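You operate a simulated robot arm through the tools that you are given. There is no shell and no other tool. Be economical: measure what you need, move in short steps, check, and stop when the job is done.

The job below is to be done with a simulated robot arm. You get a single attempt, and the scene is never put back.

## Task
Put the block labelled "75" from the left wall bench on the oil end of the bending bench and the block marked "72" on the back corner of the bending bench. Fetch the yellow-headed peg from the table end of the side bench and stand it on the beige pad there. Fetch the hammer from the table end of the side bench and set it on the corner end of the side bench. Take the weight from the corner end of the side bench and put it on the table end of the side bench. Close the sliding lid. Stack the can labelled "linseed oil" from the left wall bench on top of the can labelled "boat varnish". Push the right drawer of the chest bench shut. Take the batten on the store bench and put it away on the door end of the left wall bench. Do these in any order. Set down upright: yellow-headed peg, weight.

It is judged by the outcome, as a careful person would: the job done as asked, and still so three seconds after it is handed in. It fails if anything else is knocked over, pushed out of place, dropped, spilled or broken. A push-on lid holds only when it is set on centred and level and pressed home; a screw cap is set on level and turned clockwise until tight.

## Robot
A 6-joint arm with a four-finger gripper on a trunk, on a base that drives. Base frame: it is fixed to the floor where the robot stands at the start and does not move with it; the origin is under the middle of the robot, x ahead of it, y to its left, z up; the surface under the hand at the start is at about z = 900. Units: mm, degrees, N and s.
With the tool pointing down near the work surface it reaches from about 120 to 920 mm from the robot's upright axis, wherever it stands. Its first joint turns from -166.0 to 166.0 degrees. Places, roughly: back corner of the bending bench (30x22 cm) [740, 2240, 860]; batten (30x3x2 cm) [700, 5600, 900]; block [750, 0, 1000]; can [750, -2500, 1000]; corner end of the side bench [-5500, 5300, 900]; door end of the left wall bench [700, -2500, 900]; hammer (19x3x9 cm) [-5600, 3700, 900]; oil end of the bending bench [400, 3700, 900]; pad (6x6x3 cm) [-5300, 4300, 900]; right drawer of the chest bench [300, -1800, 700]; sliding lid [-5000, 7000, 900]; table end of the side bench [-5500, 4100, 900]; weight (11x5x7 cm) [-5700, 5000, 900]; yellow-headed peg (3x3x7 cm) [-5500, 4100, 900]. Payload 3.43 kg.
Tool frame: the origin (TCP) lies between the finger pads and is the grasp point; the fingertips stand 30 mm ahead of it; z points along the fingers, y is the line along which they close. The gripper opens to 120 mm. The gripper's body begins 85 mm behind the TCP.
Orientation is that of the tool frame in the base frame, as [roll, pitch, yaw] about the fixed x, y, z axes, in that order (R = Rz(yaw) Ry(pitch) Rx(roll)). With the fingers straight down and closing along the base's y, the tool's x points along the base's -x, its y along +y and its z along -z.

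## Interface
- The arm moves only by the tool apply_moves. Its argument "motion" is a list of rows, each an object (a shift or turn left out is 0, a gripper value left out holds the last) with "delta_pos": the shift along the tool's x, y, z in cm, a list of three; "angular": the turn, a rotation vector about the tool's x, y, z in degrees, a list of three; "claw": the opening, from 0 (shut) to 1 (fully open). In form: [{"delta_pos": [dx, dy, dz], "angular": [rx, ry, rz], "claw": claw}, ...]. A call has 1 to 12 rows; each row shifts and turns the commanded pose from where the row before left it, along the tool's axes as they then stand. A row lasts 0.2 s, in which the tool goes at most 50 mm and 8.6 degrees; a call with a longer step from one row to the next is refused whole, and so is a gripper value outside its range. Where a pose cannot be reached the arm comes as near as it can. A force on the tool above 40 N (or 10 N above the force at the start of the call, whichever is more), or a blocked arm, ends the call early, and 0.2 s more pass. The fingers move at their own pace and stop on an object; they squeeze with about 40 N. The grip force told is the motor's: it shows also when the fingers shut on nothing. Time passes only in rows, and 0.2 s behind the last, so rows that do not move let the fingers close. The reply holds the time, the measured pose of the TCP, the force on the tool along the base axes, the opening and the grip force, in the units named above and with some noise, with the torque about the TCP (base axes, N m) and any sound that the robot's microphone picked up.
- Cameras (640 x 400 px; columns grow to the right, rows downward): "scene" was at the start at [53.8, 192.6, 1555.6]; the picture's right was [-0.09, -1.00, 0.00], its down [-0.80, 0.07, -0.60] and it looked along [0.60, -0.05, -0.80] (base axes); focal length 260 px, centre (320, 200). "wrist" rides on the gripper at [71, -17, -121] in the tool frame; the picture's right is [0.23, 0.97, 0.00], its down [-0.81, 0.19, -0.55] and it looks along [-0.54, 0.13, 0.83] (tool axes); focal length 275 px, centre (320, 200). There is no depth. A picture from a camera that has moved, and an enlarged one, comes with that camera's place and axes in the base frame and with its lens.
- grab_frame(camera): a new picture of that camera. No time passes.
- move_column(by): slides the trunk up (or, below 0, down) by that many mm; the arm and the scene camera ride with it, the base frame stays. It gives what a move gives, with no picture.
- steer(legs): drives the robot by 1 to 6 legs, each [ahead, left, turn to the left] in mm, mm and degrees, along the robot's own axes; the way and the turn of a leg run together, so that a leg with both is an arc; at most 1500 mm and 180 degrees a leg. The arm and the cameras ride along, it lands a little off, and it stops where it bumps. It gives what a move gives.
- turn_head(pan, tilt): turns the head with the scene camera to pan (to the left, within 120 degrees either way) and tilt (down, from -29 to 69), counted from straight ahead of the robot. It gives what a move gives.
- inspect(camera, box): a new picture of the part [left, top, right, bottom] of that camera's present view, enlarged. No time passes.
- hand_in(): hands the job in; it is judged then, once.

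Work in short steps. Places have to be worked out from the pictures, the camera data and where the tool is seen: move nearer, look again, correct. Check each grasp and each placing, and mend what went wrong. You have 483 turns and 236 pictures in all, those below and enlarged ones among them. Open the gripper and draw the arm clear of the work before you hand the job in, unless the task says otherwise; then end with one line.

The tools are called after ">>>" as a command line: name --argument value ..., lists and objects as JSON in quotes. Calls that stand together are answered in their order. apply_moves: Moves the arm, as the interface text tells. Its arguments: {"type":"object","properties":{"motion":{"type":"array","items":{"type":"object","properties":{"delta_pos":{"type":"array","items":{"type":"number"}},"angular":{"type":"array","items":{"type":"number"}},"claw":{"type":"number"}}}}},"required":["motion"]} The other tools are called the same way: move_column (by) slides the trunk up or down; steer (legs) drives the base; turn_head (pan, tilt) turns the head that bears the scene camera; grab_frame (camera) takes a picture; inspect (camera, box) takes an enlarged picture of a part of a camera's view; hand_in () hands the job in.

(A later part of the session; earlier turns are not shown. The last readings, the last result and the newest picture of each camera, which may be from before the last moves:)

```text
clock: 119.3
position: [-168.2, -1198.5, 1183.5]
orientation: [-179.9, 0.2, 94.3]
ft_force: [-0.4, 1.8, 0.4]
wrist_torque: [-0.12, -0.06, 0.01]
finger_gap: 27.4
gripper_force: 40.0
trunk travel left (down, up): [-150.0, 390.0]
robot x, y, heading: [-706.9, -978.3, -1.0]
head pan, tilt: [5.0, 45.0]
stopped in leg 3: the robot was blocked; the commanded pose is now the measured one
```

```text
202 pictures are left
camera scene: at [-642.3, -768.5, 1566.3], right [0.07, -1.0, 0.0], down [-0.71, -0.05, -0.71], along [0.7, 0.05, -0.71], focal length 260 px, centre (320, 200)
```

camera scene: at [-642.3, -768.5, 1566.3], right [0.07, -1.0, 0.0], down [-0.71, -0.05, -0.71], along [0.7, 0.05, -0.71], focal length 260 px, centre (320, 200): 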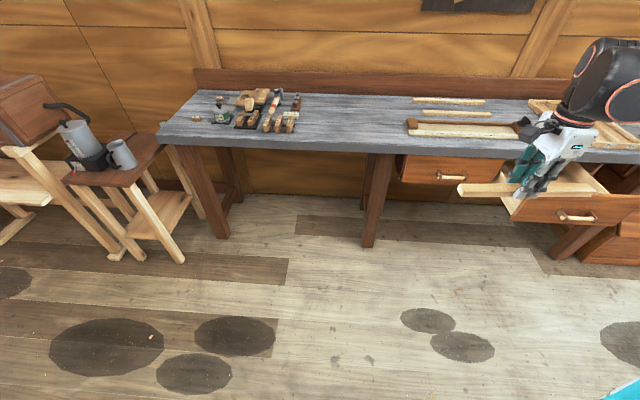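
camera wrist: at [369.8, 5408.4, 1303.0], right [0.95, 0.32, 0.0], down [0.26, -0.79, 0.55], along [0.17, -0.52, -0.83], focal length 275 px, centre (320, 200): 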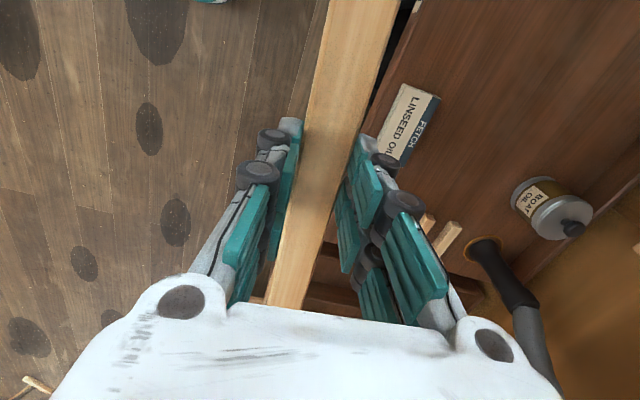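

Something to the right blocked the base. I'll back off a little and turn right to look.

>>> steer --legs '[[0, 300, 0], [0, 0, -60]]'

>>> turn_head --pan 5 --tilt 35

>>> grab_frame --camera "scene"

```text
clock: 124.0
position: [-625.0, -1251.3, 1182.0]
orientation: [-180.0, 0.1, 34.4]
ft_force: [-0.4, 0.3, -1.1]
wrist_torque: [-0.01, -0.03, 0.03]
finger_gap: 27.6
gripper_force: 39.5
trunk travel left (down, up): [-150.0, 390.0]
robot x, y, heading: [-701.3, -670.1, -60.8]
head pan, tilt: [5.0, 45.0]
```

```text
clock: 124.8
position: [-624.1, -1251.0, 1182.9]
orientation: [-179.9, 0.1, 34.4]
ft_force: [-0.1, 0.1, -0.7]
wrist_torque: [-0.01, -0.04, 0.03]
finger_gap: 27.3
gripper_force: 40.1
trunk travel left (down, up): [-150.0, 390.0]
robot x, y, heading: [-699.9, -671.3, -60.7]
head pan, tilt: [5.0, 35.0]
```

```text
201 pictures are left
camera scene: at [-488.7, -632.3, 1581.4], right [-0.83, -0.56, 0.0], down [-0.32, 0.47, -0.82], along [0.46, -0.68, -0.57], focal length 260 px, centre (320, 200)
```

scene: 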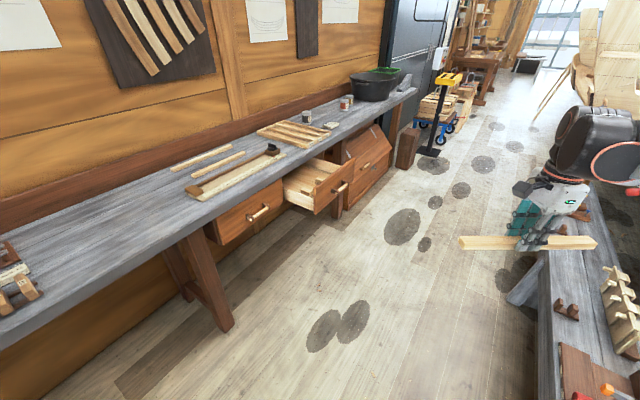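

A bench across the aisle (edge x≈-780) was the obstacle; the lane centre is about x=-300. I'll straighten up, move ahead 400 and go right.

>>> steer --legs '[[0, 0, 60.7], [390, 0, 0], [0, -1500, 0]]'

>>> turn_head --pan 10 --tilt 40

>>> grab_frame --camera "scene"

```text
clock: 136.8
position: [207.5, -2392.8, 1183.5]
orientation: [-179.8, 0.1, 94.4]
ft_force: [-0.6, -0.3, -1.4]
wrist_torque: [0.04, -0.01, 0.0]
finger_gap: 27.1
gripper_force: 39.7
trunk travel left (down, up): [-150.0, 390.0]
robot x, y, heading: [-331.5, -2167.3, -1.0]
head pan, tilt: [5.0, 35.0]
```

```text
clock: 137.5
position: [207.9, -2391.8, 1182.7]
orientation: [-179.9, 0.1, 94.2]
ft_force: [-1.0, -0.3, -0.8]
wrist_torque: [0.03, 0.01, 0.02]
finger_gap: 27.3
gripper_force: 40.5
trunk travel left (down, up): [-150.0, 390.0]
robot x, y, heading: [-329.9, -2171.7, -0.7]
head pan, tilt: [10.0, 40.0]
```

```text
200 pictures are left
camera scene: at [-264.5, -1956.4, 1574.0], right [0.16, -0.99, 0.0], down [-0.63, -0.1, -0.77], along [0.76, 0.12, -0.64], focal length 260 px, centre (320, 200)
```

scene: 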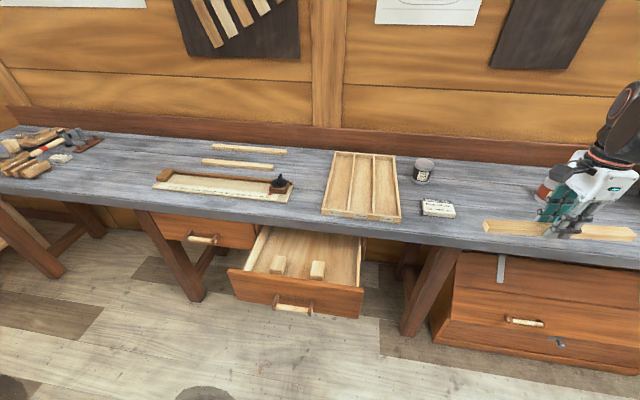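

>>> steer --legs '[[0, -550, 0.8]]'

>>> grab_frame --camera "scene"

```text
clock: 140.7
position: [209.7, -2930.1, 1182.8]
orientation: [-179.9, 0.0, 95.4]
ft_force: [0.0, 1.1, -0.7]
wrist_torque: [0.0, 0.01, 0.0]
finger_gap: 27.4
gripper_force: 39.4
trunk travel left (down, up): [-150.0, 390.0]
robot x, y, heading: [-332.8, -2715.5, 0.5]
head pan, tilt: [10.0, 40.0]
```

```text
199 pictures are left
camera scene: at [-270.8, -2503.4, 1574.0], right [0.18, -0.98, 0.0], down [-0.63, -0.12, -0.77], along [0.75, 0.14, -0.64], focal length 260 px, centre (320, 200)
```

scene: 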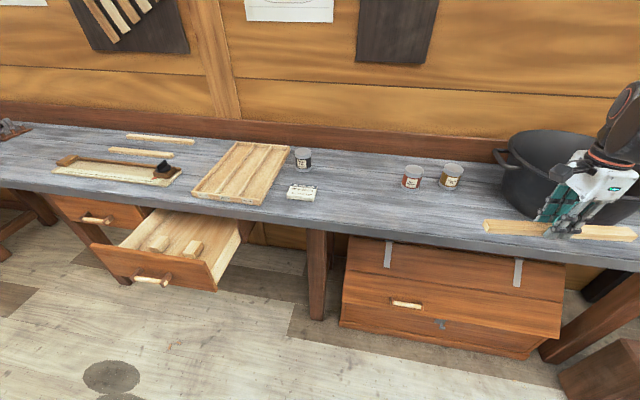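

>>> inspect --camera "scene" --box '[240, 120, 520, 290]'

```text
2.29 times, centred on (380, 205) of scene
camera zoom: at [-270.8, -2503.4, 1574.0], right [0.18, -0.98, 0.0], down [-0.63, -0.12, -0.77], along [0.75, 0.14, -0.64], focal length 595 px, centre (183, 189)
```

zoom: 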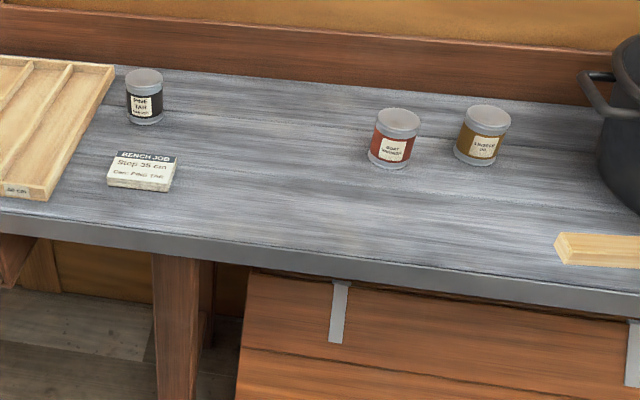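

Free spot between the pine tar and boat varnish cans around (620, -2530). Drive a bit closer and left, then move the batten above it.

>>> steer --legs '[[170, 130, -0.5]]'

```text
clock: 142.3
position: [378.9, -2799.3, 1183.2]
orientation: [-180.0, 0.2, 95.3]
ft_force: [0.5, -0.7, -0.6]
wrist_torque: [0.06, 0.03, -0.03]
finger_gap: 27.0
gripper_force: 40.2
trunk travel left (down, up): [-150.0, 390.0]
robot x, y, heading: [-159.6, -2586.1, 0.2]
head pan, tilt: [10.0, 40.0]
```

>>> apply_moves --motion '[{"delta_pos": [3.07, 3.31, 0]}, {"delta_pos": [3.07, 3.31, 0]}, {"delta_pos": [3.07, 3.31, 0]}, {"delta_pos": [3.07, 3.31, 0]}, {"delta_pos": [3.07, 3.31, 0]}, {"delta_pos": [3.07, 3.31, 0]}, {"delta_pos": [3.07, 3.31, 0]}, {"delta_pos": [3.07, 3.31, 0], "angular": [0, 0, 5.3]}, {"delta_pos": [0, 0, 4.5]}, {"delta_pos": [0, 0, 4.5]}]'

>>> grab_frame --camera "scene"

>>> grab_frame --camera "wrist"

```text
clock: 144.5
position: [618.8, -2531.4, 1091.3]
orientation: [-180.0, 0.1, 89.9]
ft_force: [-0.2, -0.2, -2.2]
wrist_torque: [0.0, -0.02, -0.03]
finger_gap: 27.6
gripper_force: 40.2
trunk travel left (down, up): [-150.0, 390.0]
robot x, y, heading: [-163.1, -2584.4, 0.1]
head pan, tilt: [10.0, 40.0]
```

```text
197 pictures are left
camera scene: at [-99.6, -2371.7, 1573.9], right [0.18, -0.98, 0.0], down [-0.63, -0.11, -0.77], along [0.75, 0.14, -0.64], focal length 260 px, centre (320, 200)
```

scene: 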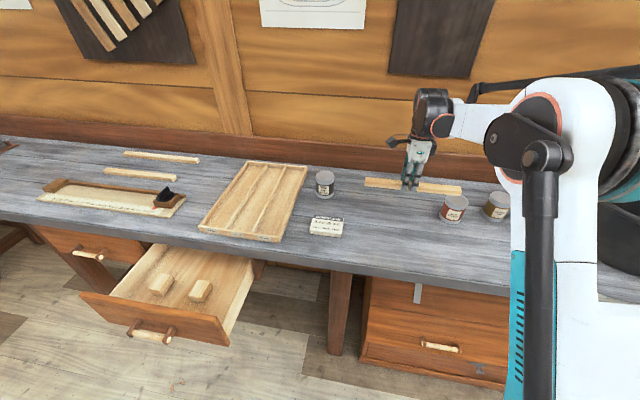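

```text
196 pictures are left
camera wrist: at [603.5, -2459.6, 1210.7], right [0.97, 0.23, 0.0], down [0.19, -0.81, 0.55], along [0.13, -0.54, -0.83], focal length 275 px, centre (320, 200)
```

wrist: 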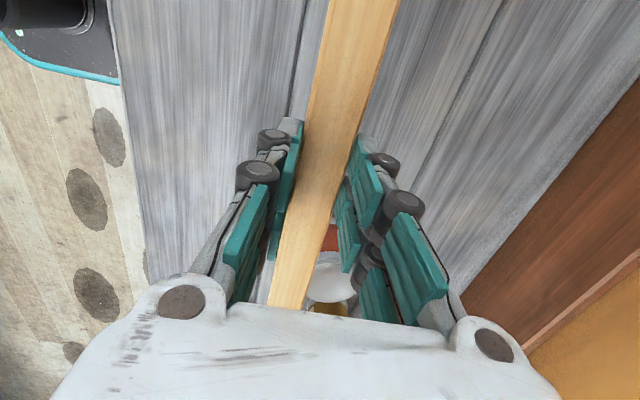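

>>> apply_moves --motion '[{"delta_pos": [1.6, -2.4, 0]}, {"delta_pos": [0, 0, 4.5]}, {"delta_pos": [0, 0, 4.5]}, {"delta_pos": [0, 0, 4.5]}, {"delta_pos": [0, 0, 0.8]}, {"delta_pos": [0, 0, 0.5]}, {"delta_pos": [0, 0, 0.4]}, {"delta_pos": [0, 0, 0.4]}, {"delta_pos": [0, 0, 0.4]}]'

>>> grab_frame --camera "wrist"

```text
clock: 146.7
position: [595.4, -2513.4, 935.0]
orientation: [179.8, 0.1, 90.0]
ft_force: [-1.5, 0.6, 18.1]
wrist_torque: [0.13, 0.16, 0.02]
finger_gap: 27.1
gripper_force: 40.5
trunk travel left (down, up): [-150.0, 390.0]
robot x, y, heading: [-166.4, -2583.0, 0.4]
head pan, tilt: [10.0, 40.0]
stopped in row 9: the force on the tool passed its limit at 42 N (the readings are from after the stop); the commanded pose is now the measured one
```

```text
195 pictures are left
camera wrist: at [579.4, -2443.0, 1055.7], right [0.97, 0.23, 0.0], down [0.19, -0.81, 0.55], along [0.13, -0.54, -0.83], focal length 275 px, centre (320, 200)
```

wrist: 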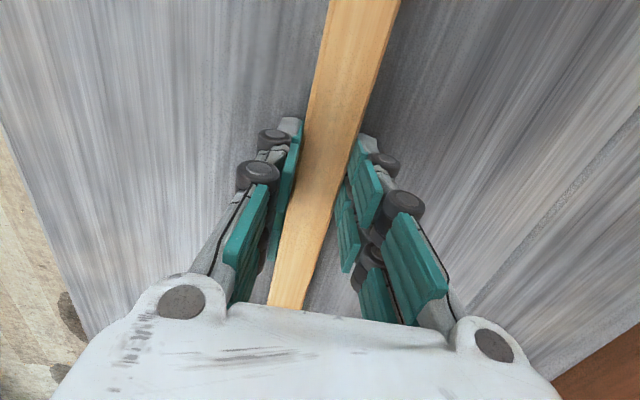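

Down on the bench. Release and lift.

>>> apply_moves --motion '[{"claw": 0.4}, {}, {"delta_pos": [0, 0, -4]}, {"delta_pos": [0, 0, -4.5]}, {"delta_pos": [0, 0, -4.5]}, {"delta_pos": [0, 0, -4.5]}, {"delta_pos": [0, 0, -4.5]}]'

>>> grab_frame --camera "wrist"

```text
clock: 148.3
position: [596.6, -2515.1, 1156.7]
orientation: [179.9, 0.1, 90.0]
ft_force: [0.8, 0.2, 0.6]
wrist_torque: [0.0, 0.01, 0.04]
finger_gap: 48.0
gripper_force: 0.2
trunk travel left (down, up): [-150.0, 390.0]
robot x, y, heading: [-164.6, -2588.0, 0.5]
head pan, tilt: [10.0, 40.0]
```

```text
194 pictures are left
camera wrist: at [579.9, -2443.2, 1277.0], right [0.97, 0.23, 0.0], down [0.19, -0.81, 0.55], along [0.13, -0.54, -0.83], focal length 275 px, centre (320, 200)
```

wrist: 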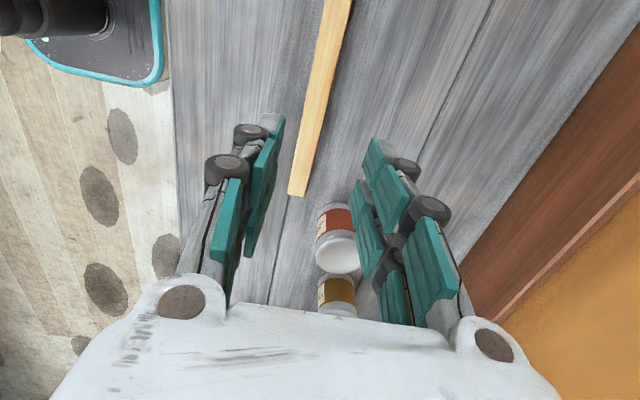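

Batten placed. Now the linseed can: shift the base right.

>>> steer --legs '[[0, -250, -0.4]]'

>>> grab_frame --camera "wrist"

>>> grab_frame --camera "scene"

```text
clock: 150.1
position: [595.7, -2768.7, 1157.1]
orientation: [180.0, 0.1, 89.7]
ft_force: [0.4, -0.3, 0.2]
wrist_torque: [0.02, -0.02, 0.0]
finger_gap: 48.0
gripper_force: 0.0
trunk travel left (down, up): [-150.0, 390.0]
robot x, y, heading: [-163.1, -2833.5, -0.3]
head pan, tilt: [10.0, 40.0]
```

```text
193 pictures are left
camera wrist: at [581.3, -2696.7, 1276.3], right [0.97, 0.22, 0.0], down [0.19, -0.81, 0.55], along [0.13, -0.54, -0.83], focal length 275 px, centre (320, 200)
```

wrist: 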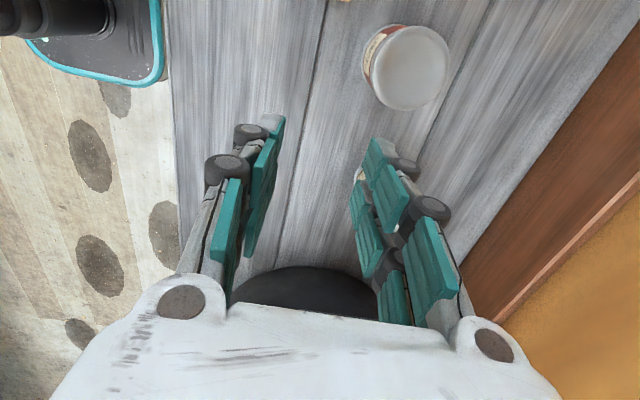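

```text
192 pictures are left
camera scene: at [-98.3, -2621.7, 1574.0], right [0.17, -0.99, 0.0], down [-0.63, -0.11, -0.77], along [0.75, 0.13, -0.64], focal length 260 px, centre (320, 200)
```

scene: 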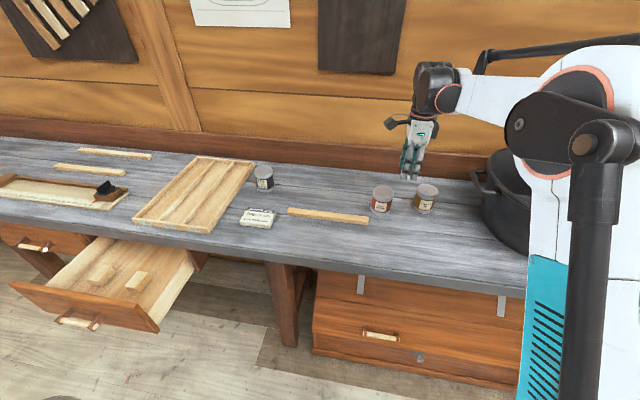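

>>> apply_moves --motion '[{"delta_pos": [-2.9, 2.6, 0], "claw": 0.9}, {"delta_pos": [-2.9, 2.6, 0]}, {"delta_pos": [-2.9, 2.6, 0]}, {"delta_pos": [-2.9, 2.6, 0]}]'

>>> grab_frame --camera "wrist"

```text
clock: 151.1
position: [699.4, -2886.9, 1152.1]
orientation: [179.8, 0.1, 89.8]
ft_force: [1.2, 0.3, 0.3]
wrist_torque: [0.03, -0.02, 0.03]
finger_gap: 107.8
gripper_force: 0.0
trunk travel left (down, up): [-150.0, 390.0]
robot x, y, heading: [-158.9, -2838.0, 0.0]
head pan, tilt: [10.0, 40.0]
```

```text
191 pictures are left
camera wrist: at [684.8, -2814.1, 1272.9], right [0.97, 0.22, 0.0], down [0.19, -0.81, 0.55], along [0.13, -0.54, -0.83], focal length 275 px, centre (320, 200)
```

wrist: 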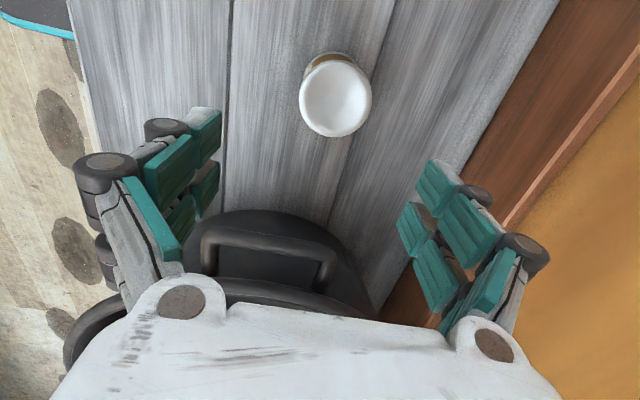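

>>> apply_moves --motion '[{"delta_pos": [0.9, 1.4, 0]}, {"delta_pos": [0, 0, 4]}, {"delta_pos": [0, 0, 4]}, {"delta_pos": [0, 0, 3]}]'

>>> grab_frame --camera "wrist"

```text
clock: 152.1
position: [715.6, -2876.8, 1049.1]
orientation: [-180.0, 0.2, 89.7]
ft_force: [-0.2, -0.4, -0.2]
wrist_torque: [0.03, 0.01, -0.02]
finger_gap: 107.7
gripper_force: 0.0
trunk travel left (down, up): [-150.0, 390.0]
robot x, y, heading: [-161.3, -2833.5, -0.0]
head pan, tilt: [10.0, 40.0]
```

```text
190 pictures are left
camera wrist: at [699.5, -2804.5, 1169.2], right [0.97, 0.22, 0.0], down [0.19, -0.81, 0.55], along [0.13, -0.54, -0.83], focal length 275 px, centre (320, 200)
```

wrist: 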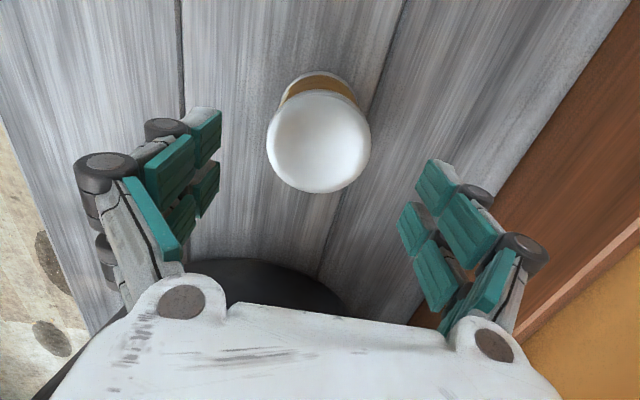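

Centred. Descend and grip.

>>> apply_moves --motion '[{"delta_pos": [0, 0, 4]}, {"delta_pos": [0, 0, 4]}, {"delta_pos": [0, 0, 2]}, {"claw": 0}, {}, {}, {}]'

>>> grab_frame --camera "wrist"

```text
clock: 153.7
position: [714.6, -2875.0, 945.3]
orientation: [179.9, 0.0, 89.9]
ft_force: [2.6, 0.0, 3.1]
wrist_torque: [0.04, -0.22, -0.02]
finger_gap: 71.0
gripper_force: 39.6
trunk travel left (down, up): [-150.0, 390.0]
robot x, y, heading: [-164.0, -2834.9, -0.0]
head pan, tilt: [10.0, 40.0]
```

```text
189 pictures are left
camera wrist: at [698.6, -2802.7, 1066.7], right [0.97, 0.22, 0.0], down [0.19, -0.81, 0.55], along [0.13, -0.54, -0.83], focal length 275 px, centre (320, 200)
```

wrist: 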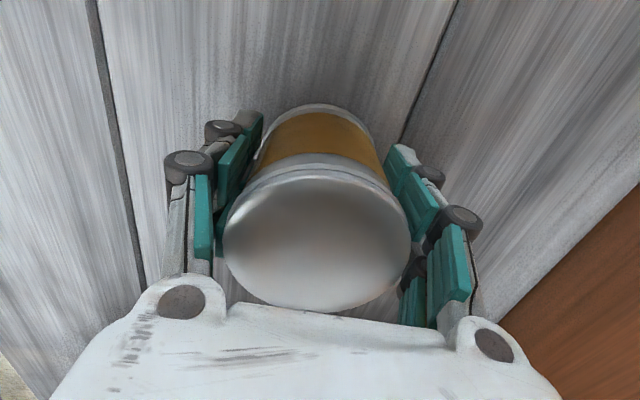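

Gripped (71 mm). Lift, move over the boat varnish can (≈(674.5, -2717), top 986) and check with the scene camera.

>>> apply_moves --motion '[{"delta_pos": [0, 0, -4.5]}, {"delta_pos": [0, 0, -4.5]}, {"delta_pos": [0, 0, -4.5]}, {"delta_pos": [3.95, -1.01, 0]}, {"delta_pos": [3.95, -1.01, 0]}, {"delta_pos": [3.95, -1.01, 0]}, {"delta_pos": [3.95, -1.01, 0]}, {}]'

>>> inspect --camera "scene" --box '[320, 130, 460, 230]'

>>> grab_frame --camera "wrist"

```text
clock: 155.5
position: [672.7, -2715.7, 1079.7]
orientation: [179.9, 0.1, 89.5]
ft_force: [-0.4, 0.4, -2.9]
wrist_torque: [-0.02, -0.04, 0.01]
finger_gap: 70.6
gripper_force: 39.5
trunk travel left (down, up): [-150.0, 390.0]
robot x, y, heading: [-161.4, -2832.0, 0.4]
head pan, tilt: [10.0, 40.0]
```

```text
4.00 times, centred on (390, 180) of scene
camera zoom: at [-97.8, -2620.9, 1573.8], right [0.17, -0.99, 0.0], down [-0.63, -0.11, -0.77], along [0.75, 0.13, -0.64], focal length 1041 px, centre (40, 280)
```

zoom: 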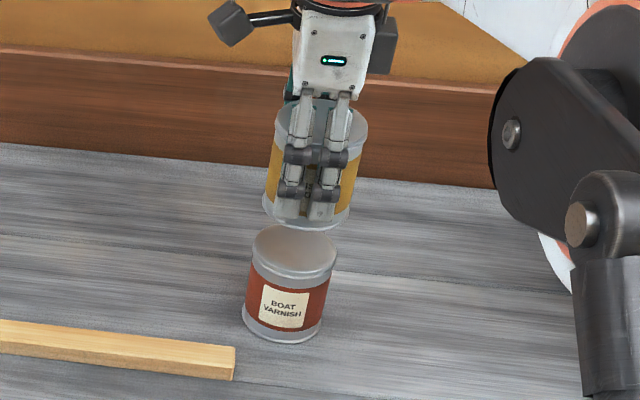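

```text
187 pictures are left
camera wrist: at [657.2, -2643.5, 1200.7], right [0.97, 0.22, 0.0], down [0.19, -0.81, 0.55], along [0.12, -0.54, -0.83], focal length 275 px, centre (320, 200)
```

wrist: 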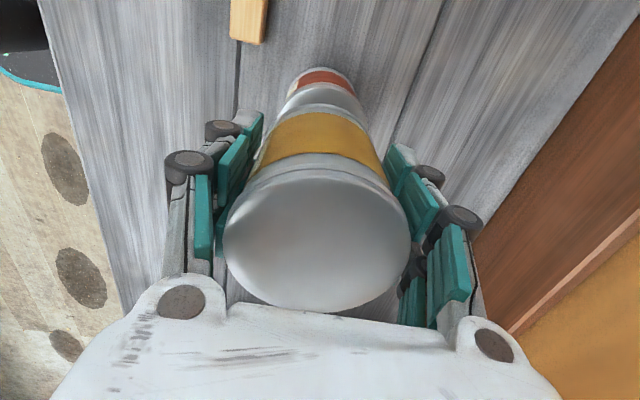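

>>> inspect --camera "wrist" --box '[220, 40, 420, 165]'

```text
3.20 times, centred on (320, 102) of wrist
camera zoom: at [657.2, -2643.5, 1200.7], right [0.97, 0.22, 0.0], down [0.19, -0.81, 0.55], along [0.12, -0.54, -0.83], focal length 881 px, centre (320, 512)
```

zoom: 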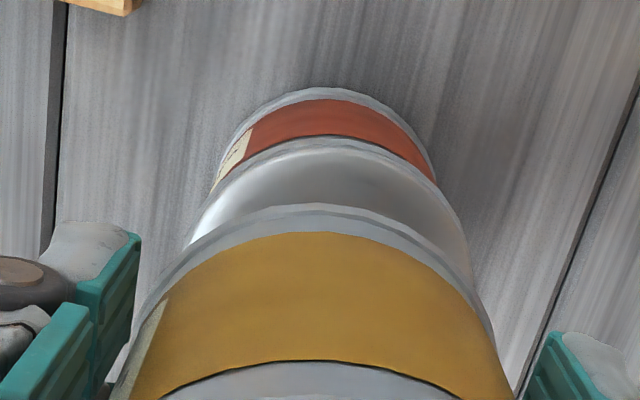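

Alignment within ~2 mm. Nudge slightly and lower in small steps.

>>> apply_moves --motion '[{"delta_pos": [0.1, 0.13, 2]}, {"delta_pos": [0, 0, 1.8]}, {"delta_pos": [0, 0, 0.4]}, {"delta_pos": [0, 0, 0.3]}, {"delta_pos": [0, 0, 0.2]}, {"delta_pos": [0, 0, 0.2]}]'

>>> inspect --camera "scene" --box '[320, 130, 460, 230]'

```text
clock: 156.9
position: [674.4, -2717.6, 1034.6]
orientation: [179.7, 0.1, 89.8]
ft_force: [10.2, 0.7, 28.4]
wrist_torque: [-0.13, -0.38, 0.08]
finger_gap: 71.8
gripper_force: 40.2
trunk travel left (down, up): [-150.0, 390.0]
robot x, y, heading: [-162.9, -2835.8, -0.1]
head pan, tilt: [10.0, 40.0]
```

```text
4.00 times, centred on (390, 180) of scene
camera zoom: at [-99.7, -2621.4, 1574.3], right [0.17, -0.99, 0.0], down [-0.63, -0.11, -0.77], along [0.76, 0.13, -0.64], focal length 1041 px, centre (40, 280)
```

zoom: 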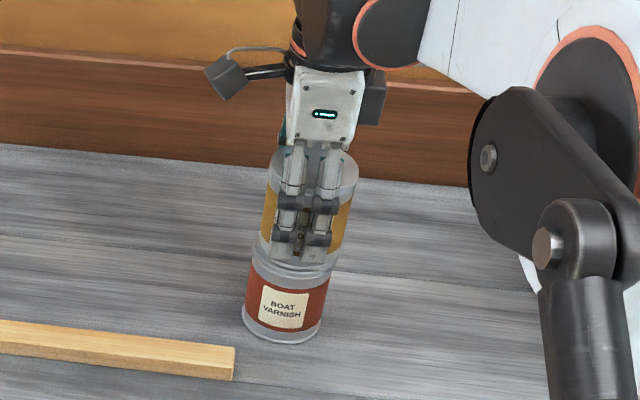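

Seated on top, well overlapped. Relieve slightly, release and rise straight up.

>>> apply_moves --motion '[{"delta_pos": [0, 0, -0.1]}, {"claw": 0.85}, {}, {"delta_pos": [0, 0, -3]}, {"delta_pos": [0, 0, -4]}, {"delta_pos": [0, 0, -4]}, {"delta_pos": [0, 0, -4]}]'

>>> inspect --camera "scene" --box '[320, 130, 460, 230]'

```text
clock: 158.5
position: [677.0, -2718.4, 1182.6]
orientation: [179.9, 0.1, 89.7]
ft_force: [0.6, 0.0, 0.4]
wrist_torque: [0.01, 0.0, 0.03]
finger_gap: 102.0
gripper_force: 0.8
trunk travel left (down, up): [-150.0, 390.0]
robot x, y, heading: [-164.8, -2835.1, -0.2]
head pan, tilt: [10.0, 40.0]
```

```text
4.00 times, centred on (390, 180) of scene
camera zoom: at [-98.4, -2621.3, 1573.9], right [0.17, -0.99, 0.0], down [-0.63, -0.11, -0.77], along [0.75, 0.13, -0.64], focal length 1041 px, centre (40, 280)
```

zoom: 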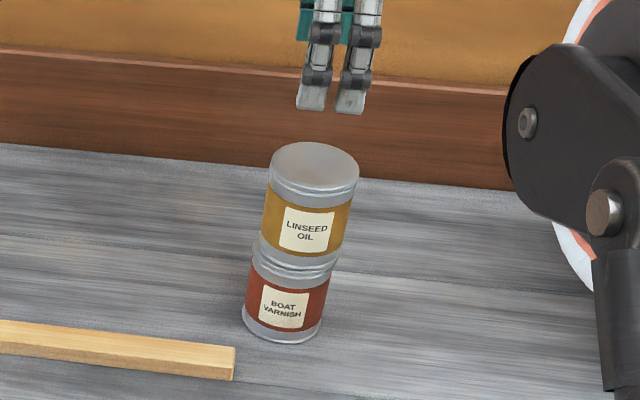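

Stack is done. Now the drawer: retract, rotate the gripper back and drive left in front of it.

>>> apply_moves --motion '[{"delta_pos": [0, -4.5, 0]}, {"delta_pos": [0, -4.5, 0]}, {"delta_pos": [0, -4.5, 0]}, {"delta_pos": [0, -4.5, 0]}, {"delta_pos": [0, -4.5, 0]}, {"delta_pos": [0, -4.5, 0]}, {"delta_pos": [0, -4.5, 0]}, {"delta_pos": [-4.5, 0, 0]}, {"delta_pos": [-4.5, 0, 0]}, {"delta_pos": [-4.5, 0, 0]}, {"delta_pos": [-4.5, 0, 0]}, {"delta_pos": [-4.5, 0, 0], "claw": 0}]'

>>> steer --legs '[[-190, 0, 0], [0, 1000, 0]]'

>>> apply_moves --motion '[{"angular": [0, 0, -8.2]}, {"angular": [0, 0, -8.2]}, {"angular": [0, 0, -8.2]}, {"angular": [0, 0, -8.2]}, {"angular": [0, 0, -8.2]}, {"angular": [0, 0, -8.2]}, {"angular": [0, 0, -8.2]}, {"angular": [0, 0, -8.2]}, {"angular": [0, 0, -8.2]}, {"angular": [0, 0, -8.2]}, {"angular": [0, 0, -8.2]}]'

>>> turn_head --pan 5 --tilt 50

>>> grab_frame --camera "scene"

```text
clock: 161.1
position: [361.6, -2941.2, 1185.9]
orientation: [180.0, 0.1, 89.7]
ft_force: [-0.3, 0.1, 1.0]
wrist_torque: [-0.01, 0.04, -0.01]
finger_gap: 8.1
gripper_force: 9.1
trunk travel left (down, up): [-150.0, 390.0]
robot x, y, heading: [-163.1, -2835.8, -0.1]
head pan, tilt: [10.0, 40.0]
```

```text
clock: 167.6
position: [184.7, -1917.9, 1187.6]
orientation: [179.9, 0.1, 88.9]
ft_force: [0.2, 0.4, 0.3]
wrist_torque: [0.04, 0.02, 0.03]
finger_gap: 0.1
gripper_force: 32.7
trunk travel left (down, up): [-150.0, 390.0]
robot x, y, heading: [-341.6, -1803.5, -0.8]
head pan, tilt: [10.0, 40.0]
```

```text
clock: 170.0
position: [183.7, -1917.7, 1186.5]
orientation: [-179.9, 0.1, 179.3]
ft_force: [-1.5, -0.2, 0.7]
wrist_torque: [-0.01, 0.0, 0.01]
finger_gap: 0.0
gripper_force: 32.9
trunk travel left (down, up): [-150.0, 390.0]
robot x, y, heading: [-334.7, -1806.3, -0.6]
head pan, tilt: [10.0, 40.0]
```

```text
clock: 170.7
position: [183.7, -1917.6, 1187.1]
orientation: [-179.9, 0.1, 179.1]
ft_force: [-0.8, 0.1, 1.1]
wrist_torque: [0.03, 0.02, -0.02]
finger_gap: 0.1
gripper_force: 33.1
trunk travel left (down, up): [-150.0, 390.0]
robot x, y, heading: [-337.7, -1803.5, -0.6]
head pan, tilt: [5.0, 50.0]
```

```text
183 pictures are left
camera scene: at [-278.4, -1599.3, 1559.8], right [0.07, -1.0, 0.0], down [-0.76, -0.06, -0.64], along [0.64, 0.05, -0.77], focal length 260 px, centre (320, 200)
```

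scene: 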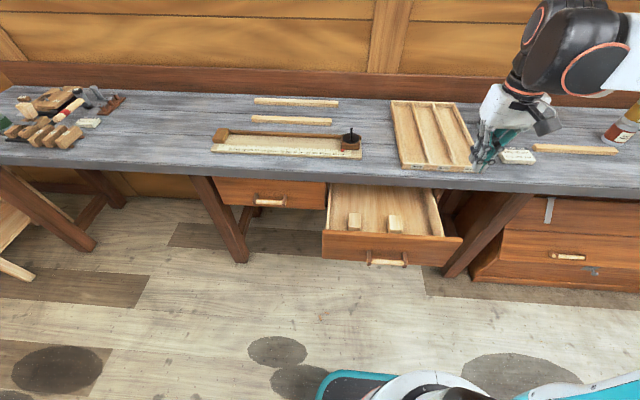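

>>> inspect --camera "scene" --box '[200, 160, 480, 290]'

```text
2.29 times, centred on (340, 225) of scene
camera zoom: at [-278.4, -1599.3, 1559.8], right [0.07, -1.0, 0.0], down [-0.76, -0.06, -0.64], along [0.64, 0.05, -0.77], focal length 595 px, centre (274, 143)
```

zoom: 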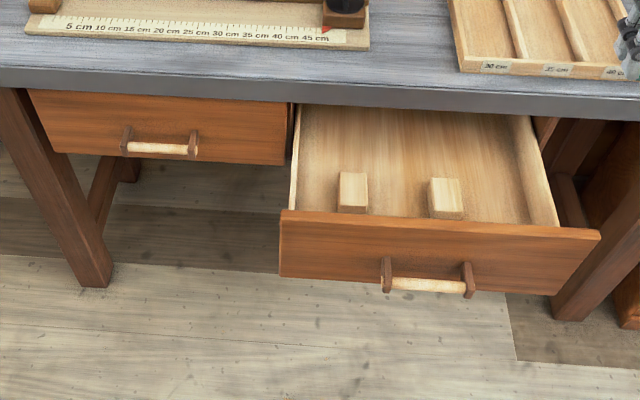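

Drawer front face at x≈177, z 680–840, centre y≈-1798; closed it would sit near x≈390. I'll bring the closed gripper in front, tilt it forward 55° and then push above the handle.

>>> apply_moves --motion '[{"delta_pos": [3.4, 3.0, 0]}, {"delta_pos": [3.4, 3.0, 0]}, {"delta_pos": [3.4, 3.0, 0]}, {"delta_pos": [3.4, 3.0, 0]}, {"angular": [0, -7.9, 0]}, {"angular": [0, -7.9, 0]}, {"angular": [0, -7.9, 0]}, {"angular": [0, -7.9, 0]}, {"angular": [0, -7.9, 0]}, {"angular": [0, -7.9, 0]}, {"angular": [0, -7.9, 0]}]'

```text
clock: 173.1
position: [50.3, -1795.2, 1185.8]
orientation: [-179.9, 55.4, 179.2]
ft_force: [0.3, -0.3, 0.3]
wrist_torque: [0.02, 0.03, 0.04]
finger_gap: 0.0
gripper_force: 33.2
trunk travel left (down, up): [-150.0, 390.0]
robot x, y, heading: [-339.5, -1803.4, -0.7]
head pan, tilt: [5.0, 50.0]
```

>>> apply_moves --motion '[{"delta_pos": [3.28, 0, 2.28]}, {"delta_pos": [3.28, 0, 2.28]}, {"delta_pos": [3.28, 0, 2.28]}, {"delta_pos": [3.28, 0, 2.28]}, {"delta_pos": [3.28, 0, 2.28]}, {"delta_pos": [3.28, 0, 2.28]}, {"delta_pos": [3.28, 0, 2.28]}, {"delta_pos": [3.28, 0, 2.28]}, {"delta_pos": [3.28, 0, 2.28]}]'

>>> grab_frame --camera "scene"

>>> grab_frame --camera "wrist"

```text
clock: 175.3
position: [88.9, -1790.9, 1076.8]
orientation: [-179.9, 55.3, 179.3]
ft_force: [-0.2, 0.2, 0.1]
wrist_torque: [-0.04, 0.0, 0.0]
finger_gap: 0.1
gripper_force: 33.4
out of reach, approached as far as the arm can: row 4, 5, 6, 7, 8, 9
trunk travel left (down, up): [-150.0, 390.0]
robot x, y, heading: [-336.1, -1800.0, -0.7]
head pan, tilt: [5.0, 50.0]
stopped in row 9: the arm was blocked; the commanded pose is now the measured one
```

```text
181 pictures are left
camera scene: at [-278.3, -1599.3, 1559.7], right [0.07, -1.0, 0.0], down [-0.76, -0.06, -0.64], along [0.64, 0.05, -0.77], focal length 260 px, centre (320, 200)
```

scene: 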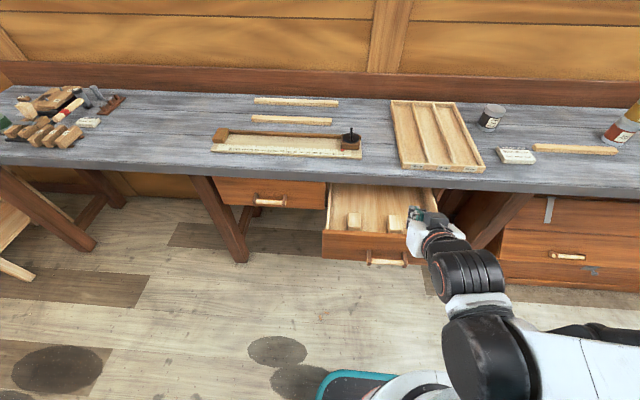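

```text
180 pictures are left
camera wrist: at [-51.1, -1805.2, 1085.9], right [-0.12, 0.97, -0.19], down [0.01, 0.19, 0.98], along [0.99, 0.11, -0.03], focal length 275 px, centre (320, 200)
```

wrist: 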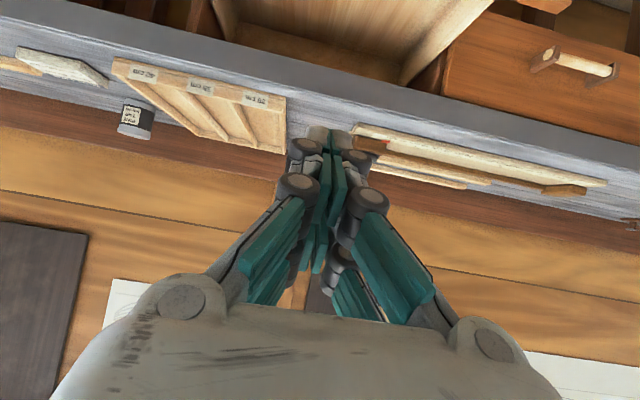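

The wrist is too folded at that tilt. I'll reduce the tilt to ~35° and lower the trunk.

>>> apply_moves --motion '[{"angular": [0, 6.8, 0]}, {"angular": [0, 6.8, 0]}, {"angular": [0, 6.8, 0]}]'

>>> move_column --by -150

```text
clock: 176.1
position: [85.8, -1791.5, 1076.0]
orientation: [-179.9, 34.9, 179.2]
ft_force: [-0.3, -0.9, -0.2]
wrist_torque: [0.0, 0.0, 0.0]
finger_gap: 0.0
gripper_force: 33.3
trunk travel left (down, up): [-150.0, 390.0]
robot x, y, heading: [-339.3, -1801.5, -0.7]
head pan, tilt: [5.0, 50.0]
```

```text
clock: 177.8
position: [87.2, -1791.5, 925.8]
orientation: [-179.9, 35.0, 179.1]
ft_force: [-0.1, 0.1, -0.1]
wrist_torque: [0.0, -0.02, 0.01]
finger_gap: 0.2
gripper_force: 33.3
trunk travel left (down, up): [0.0, 540.0]
robot x, y, heading: [-336.0, -1806.2, -1.1]
head pan, tilt: [5.0, 50.0]
```

>>> apply_moves --motion '[{"delta_pos": [2.0, -0.3, 2.87]}, {"delta_pos": [2.0, -0.3, 2.87]}, {"delta_pos": [1.72, 0, 2.46]}]'

>>> grab_frame --camera "scene"

>>> grab_frame --camera "wrist"

```text
clock: 178.6
position: [89.9, -1795.4, 850.1]
orientation: [-179.9, 34.8, 179.3]
ft_force: [0.2, -0.5, 0.0]
wrist_torque: [0.0, 0.03, 0.01]
finger_gap: 0.1
gripper_force: 33.2
out of reach, approached as far as the arm can: row 3
trunk travel left (down, up): [0.0, 540.0]
robot x, y, heading: [-333.6, -1802.1, -1.0]
head pan, tilt: [5.0, 50.0]
```

```text
179 pictures are left
camera scene: at [-278.2, -1599.3, 1409.8], right [0.07, -1.0, 0.0], down [-0.76, -0.06, -0.64], along [0.64, 0.05, -0.77], focal length 260 px, centre (320, 200)
```

scene: 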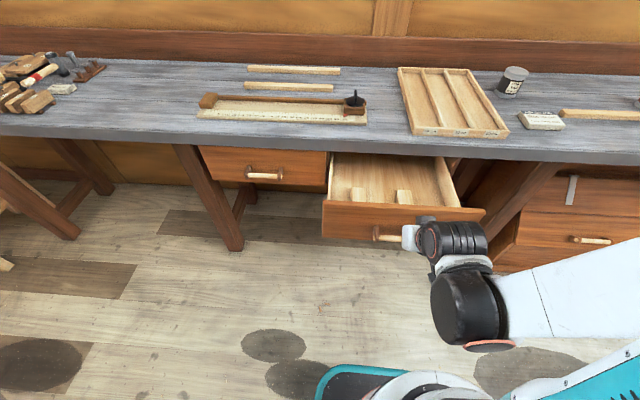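

```text
178 pictures are left
camera wrist: at [-37.5, -1810.7, 907.8], right [-0.17, 0.98, -0.13], down [0.35, 0.19, 0.92], along [0.92, 0.11, -0.38], focal length 275 px, centre (320, 200)
```

wrist: 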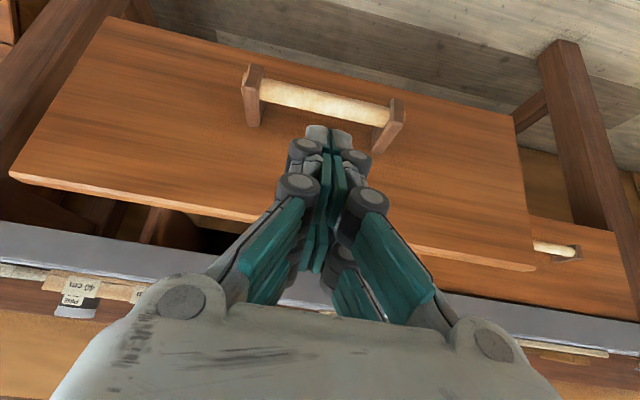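

Fingertips sit above the handle in front of the panel. Advance while dropping ~20 mm, then push.

>>> apply_moves --motion '[{"delta_pos": [-1.5, 0, 2.2]}, {"delta_pos": [-1.5, 0, 2.2]}]'

>>> grab_frame --camera "wrist"

```text
clock: 179.2
position: [139.7, -1796.8, 838.2]
orientation: [-179.9, 34.9, 179.4]
ft_force: [-0.1, 0.5, 0.4]
wrist_torque: [-0.02, -0.02, -0.01]
finger_gap: 0.0
gripper_force: 33.0
out of reach, approached as far as the arm can: row 1, 2
trunk travel left (down, up): [0.0, 540.0]
robot x, y, heading: [-337.8, -1801.5, -0.7]
head pan, tilt: [5.0, 50.0]
```

```text
177 pictures are left
camera wrist: at [13.4, -1812.0, 896.1], right [-0.18, 0.98, -0.13], down [0.35, 0.19, 0.92], along [0.92, 0.11, -0.38], focal length 275 px, centre (320, 200)
```

wrist: 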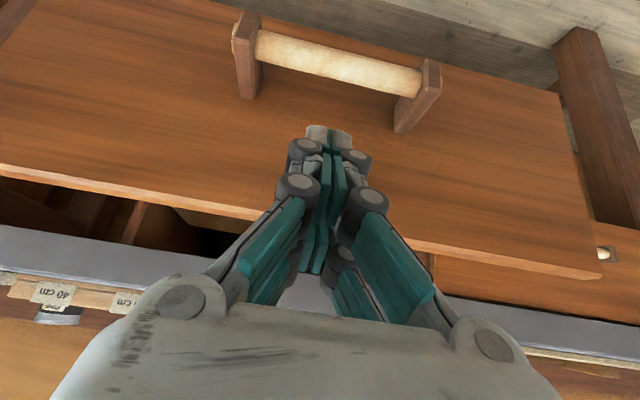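

>>> apply_moves --motion '[{"delta_pos": [-2.46, 0, 1.72]}, {"delta_pos": [-2.46, 0, 1.72]}, {"delta_pos": [-2.46, 0, 1.72]}, {"delta_pos": [-2.46, 0, 1.72]}]'

>>> grab_frame --camera "scene"

```text
clock: 180.2
position: [263.2, -1800.1, 842.0]
orientation: [-179.9, 35.0, 179.3]
ft_force: [0.4, 0.4, -0.2]
wrist_torque: [0.01, -0.01, 0.01]
finger_gap: 0.0
gripper_force: 34.0
trunk travel left (down, up): [0.0, 540.0]
robot x, y, heading: [-338.5, -1807.7, -0.9]
head pan, tilt: [5.0, 50.0]
```

```text
176 pictures are left
camera scene: at [-278.6, -1599.3, 1409.7], right [0.07, -1.0, 0.0], down [-0.76, -0.06, -0.64], along [0.64, 0.05, -0.77], focal length 260 px, centre (320, 200)
```

scene: 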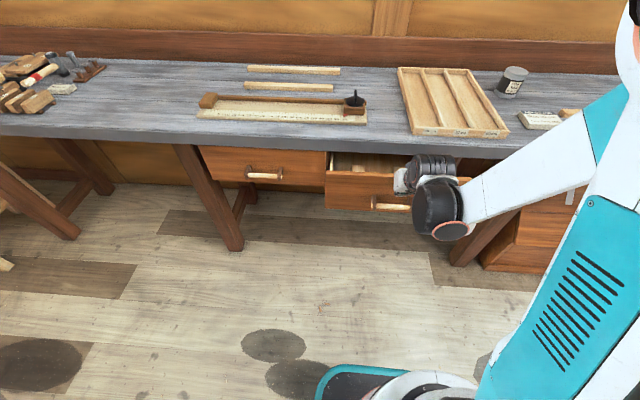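

>>> apply_moves --motion '[{"delta_pos": [-1.6, 0, 2.95]}, {"delta_pos": [-2.0, 0, 1.4]}, {"delta_pos": [-2.0, 0, 1.4]}]'

>>> grab_frame --camera "scene"

>>> grab_frame --camera "wrist"

```text
clock: 181.0
position: [342.6, -1800.8, 828.5]
orientation: [-179.9, 35.1, 179.3]
ft_force: [-0.4, -0.4, 0.2]
wrist_torque: [-0.03, -0.02, 0.0]
finger_gap: 0.2
gripper_force: 33.4
trunk travel left (down, up): [0.0, 540.0]
robot x, y, heading: [-338.8, -1803.2, -1.0]
head pan, tilt: [5.0, 50.0]
```

```text
175 pictures are left
camera scene: at [-278.5, -1599.3, 1409.7], right [0.07, -1.0, 0.0], down [-0.76, -0.06, -0.64], along [0.64, 0.05, -0.77], focal length 260 px, centre (320, 200)
```

scene: 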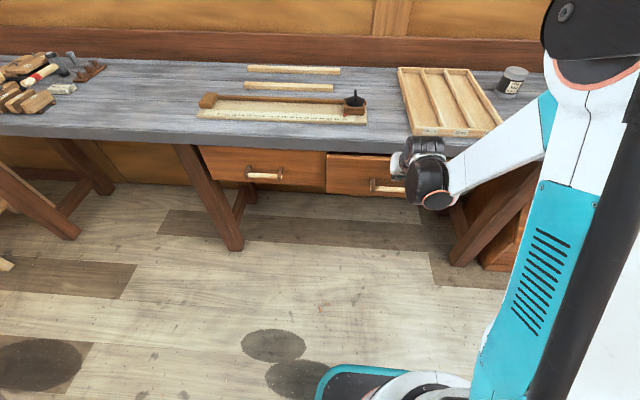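

```text
174 pictures are left
camera wrist: at [215.0, -1815.2, 885.8], right [-0.17, 0.98, -0.13], down [0.35, 0.19, 0.92], along [0.92, 0.11, -0.37], focal length 275 px, centre (320, 200)
```

wrist: 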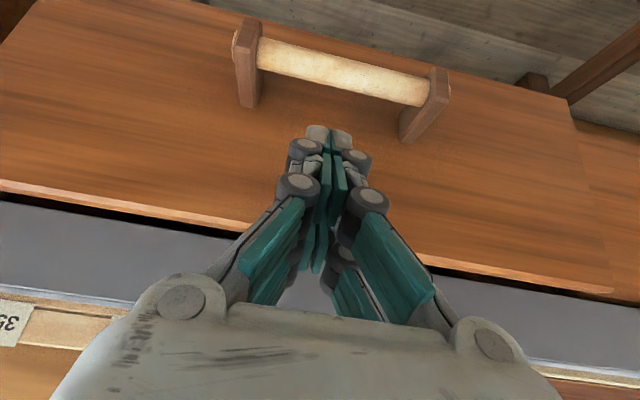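

Nearly shut; the right drawer is still a little proud. Push on in small steps until resistance.

>>> apply_moves --motion '[{"delta_pos": [-0.82, 0, 0.57]}, {"delta_pos": [-0.82, 0, 0.57]}, {"delta_pos": [-0.41, 0, 0.29]}, {"delta_pos": [-0.41, 0, 0.29]}, {"delta_pos": [-0.41, 0, 0.29]}, {"delta_pos": [-0.41, 0, 0.29]}, {"delta_pos": [-0.41, 0, 0.29]}, {"delta_pos": [-0.41, 0, 0.29]}, {"delta_pos": [-0.41, 0, 0.29]}, {"delta_pos": [-0.41, 0, 0.29]}]'

>>> grab_frame --camera "wrist"

```text
clock: 182.6
position: [379.4, -1801.1, 823.9]
orientation: [-179.8, 34.5, 179.2]
ft_force: [-14.8, 0.7, 4.4]
wrist_torque: [0.07, -0.03, 0.0]
finger_gap: 6.0
gripper_force: 33.5
trunk travel left (down, up): [0.0, 540.0]
robot x, y, heading: [-338.3, -1806.1, -1.0]
head pan, tilt: [5.0, 50.0]
stopped in row 7: the force on the tool passed its limit at 46 N (the readings are from after the stop); the commanded pose is now the measured one
```

```text
173 pictures are left
camera wrist: at [252.1, -1815.0, 883.1], right [-0.18, 0.98, -0.13], down [0.36, 0.19, 0.91], along [0.92, 0.11, -0.38], focal length 275 px, centre (320, 200)
```

wrist: 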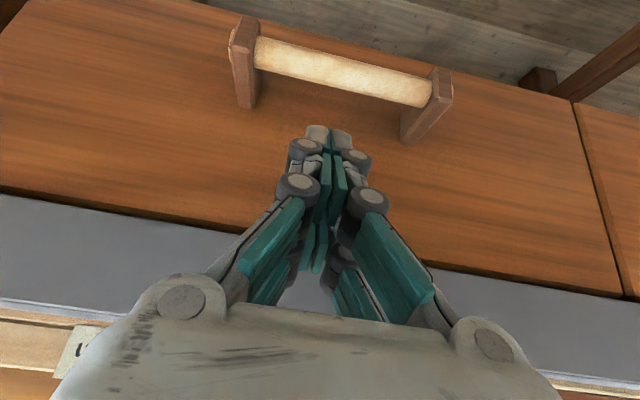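

Hit the stop; face is flush with the left drawer. Withdraw, straighten and verify.

>>> apply_moves --motion '[{"delta_pos": [3.7, 0, -2.58]}, {"delta_pos": [3.7, 0, -2.58]}, {"delta_pos": [3.7, 0, -2.58]}, {"delta_pos": [0, 0, -4.5]}, {"delta_pos": [0, 0, -4.5]}, {"angular": [0, 7, 0]}, {"angular": [0, 7, 0]}, {"angular": [0, 7, 0]}, {"angular": [0, 7, 0]}, {"angular": [0, 7, 0]}]'

>>> move_column --by 150

>>> grab_frame --camera "scene"

```text
clock: 184.8
position: [193.7, -1798.5, 898.4]
orientation: [-179.9, -0.6, 179.3]
ft_force: [-0.1, -1.3, 0.4]
wrist_torque: [0.0, -0.05, 0.0]
finger_gap: 0.2
gripper_force: 33.5
trunk travel left (down, up): [0.0, 540.0]
robot x, y, heading: [-336.6, -1805.2, -0.6]
head pan, tilt: [5.0, 50.0]
```

```text
clock: 186.6
position: [194.1, -1798.8, 1047.7]
orientation: [-179.9, -0.6, 179.2]
ft_force: [0.8, -0.2, -0.6]
wrist_torque: [0.0, -0.02, -0.02]
finger_gap: 0.0
gripper_force: 33.6
trunk travel left (down, up): [-150.0, 390.0]
robot x, y, heading: [-339.7, -1806.0, -0.7]
head pan, tilt: [5.0, 50.0]
```

```text
172 pictures are left
camera scene: at [-278.8, -1599.2, 1559.6], right [0.07, -1.0, 0.0], down [-0.76, -0.06, -0.64], along [0.64, 0.05, -0.77], focal length 260 px, centre (320, 200)
```

scene: 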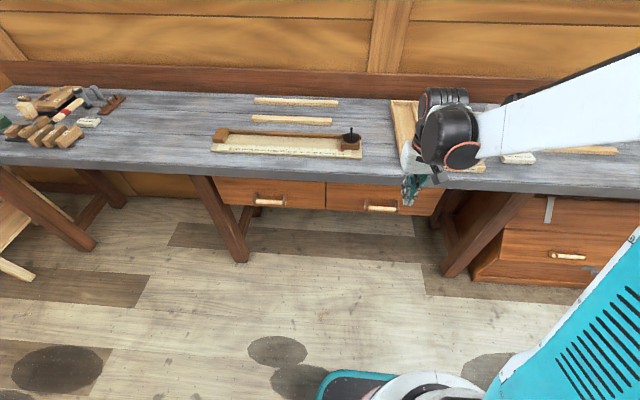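

Drawer shut. Next block 72: raise the arm, open the gripper, and drive back to the start area.

>>> apply_moves --motion '[{"delta_pos": [0, 0, -4.5], "claw": 0.6}, {"delta_pos": [0, 0, -4.5]}, {"delta_pos": [0, 0, -4.5]}, {"delta_pos": [0, -4.5, 0]}, {"delta_pos": [0, -4.5, 0]}, {"delta_pos": [0, -4.5, 0]}, {"delta_pos": [0, -4.5, 0]}]'

>>> steer --legs '[[0, 1500, 0.7], [330, 200, 0]]'

>>> grab_frame --camera "scene"

```text
clock: 188.2
position: [192.5, -1976.9, 1186.0]
orientation: [-179.9, -0.6, 179.2]
ft_force: [-0.7, 0.4, -0.3]
wrist_torque: [-0.01, 0.02, 0.01]
finger_gap: 72.1
gripper_force: 0.1
trunk travel left (down, up): [-150.0, 390.0]
robot x, y, heading: [-335.4, -1804.0, -1.0]
head pan, tilt: [5.0, 50.0]
```

```text
clock: 197.5
position: [544.8, -296.2, 1185.5]
orientation: [-179.9, -0.6, 179.4]
ft_force: [0.0, -0.7, 0.0]
wrist_torque: [0.0, -0.01, 0.01]
finger_gap: 72.1
gripper_force: 0.1
trunk travel left (down, up): [-150.0, 390.0]
robot x, y, heading: [14.7, -127.4, -0.8]
head pan, tilt: [5.0, 50.0]
```

```text
171 pictures are left
camera scene: at [71.9, 77.9, 1559.7], right [0.08, -1.0, 0.0], down [-0.76, -0.06, -0.64], along [0.64, 0.05, -0.77], focal length 260 px, centre (320, 200)
```

scene: 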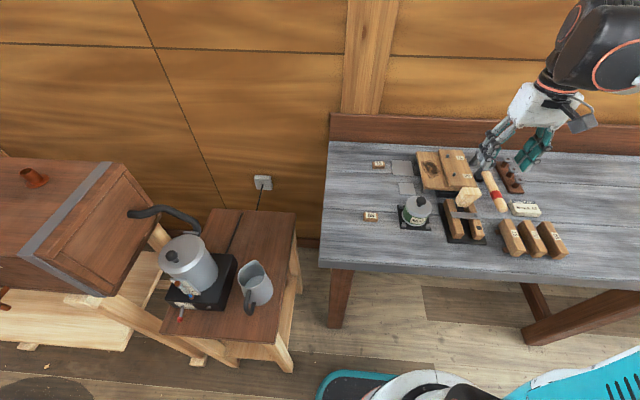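

>>> apply_moves --motion '[{"delta_pos": [-3.12, 2.71, 1.57]}, {"delta_pos": [-3.12, 2.71, 1.57]}, {"delta_pos": [-3.12, 2.71, 1.57]}, {"delta_pos": [-3.12, 2.71, 1.57]}, {"delta_pos": [-3.12, 2.71, 1.57]}, {"delta_pos": [-3.12, 2.71, 1.57]}, {"delta_pos": [-3.12, 2.71, 1.57]}, {"delta_pos": [-3.12, 2.71, 1.57]}]'

>>> grab_frame --camera "wrist"

```text
clock: 199.3
position: [795.0, -80.7, 1058.3]
orientation: [-179.8, -0.5, 179.4]
ft_force: [-0.5, -0.5, 0.1]
wrist_torque: [-0.01, 0.0, 0.01]
finger_gap: 71.8
gripper_force: 0.1
trunk travel left (down, up): [-150.0, 390.0]
robot x, y, heading: [13.3, -132.7, -0.7]
head pan, tilt: [5.0, 50.0]
```

```text
170 pictures are left
camera wrist: at [725.2, -95.3, 1179.5], right [-0.22, 0.98, 0.0], down [0.82, 0.18, 0.55], along [0.53, 0.12, -0.84], focal length 275 px, centre (320, 200)
```

wrist: 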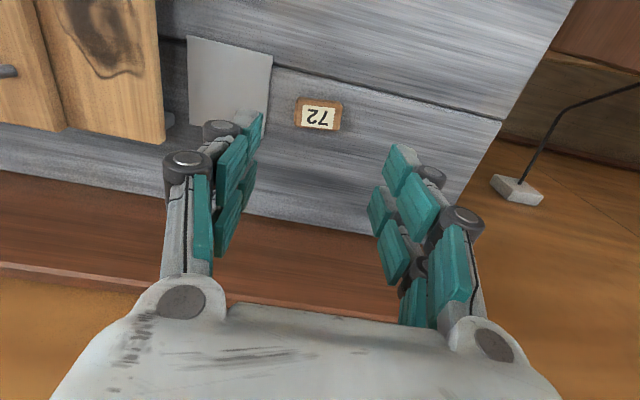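

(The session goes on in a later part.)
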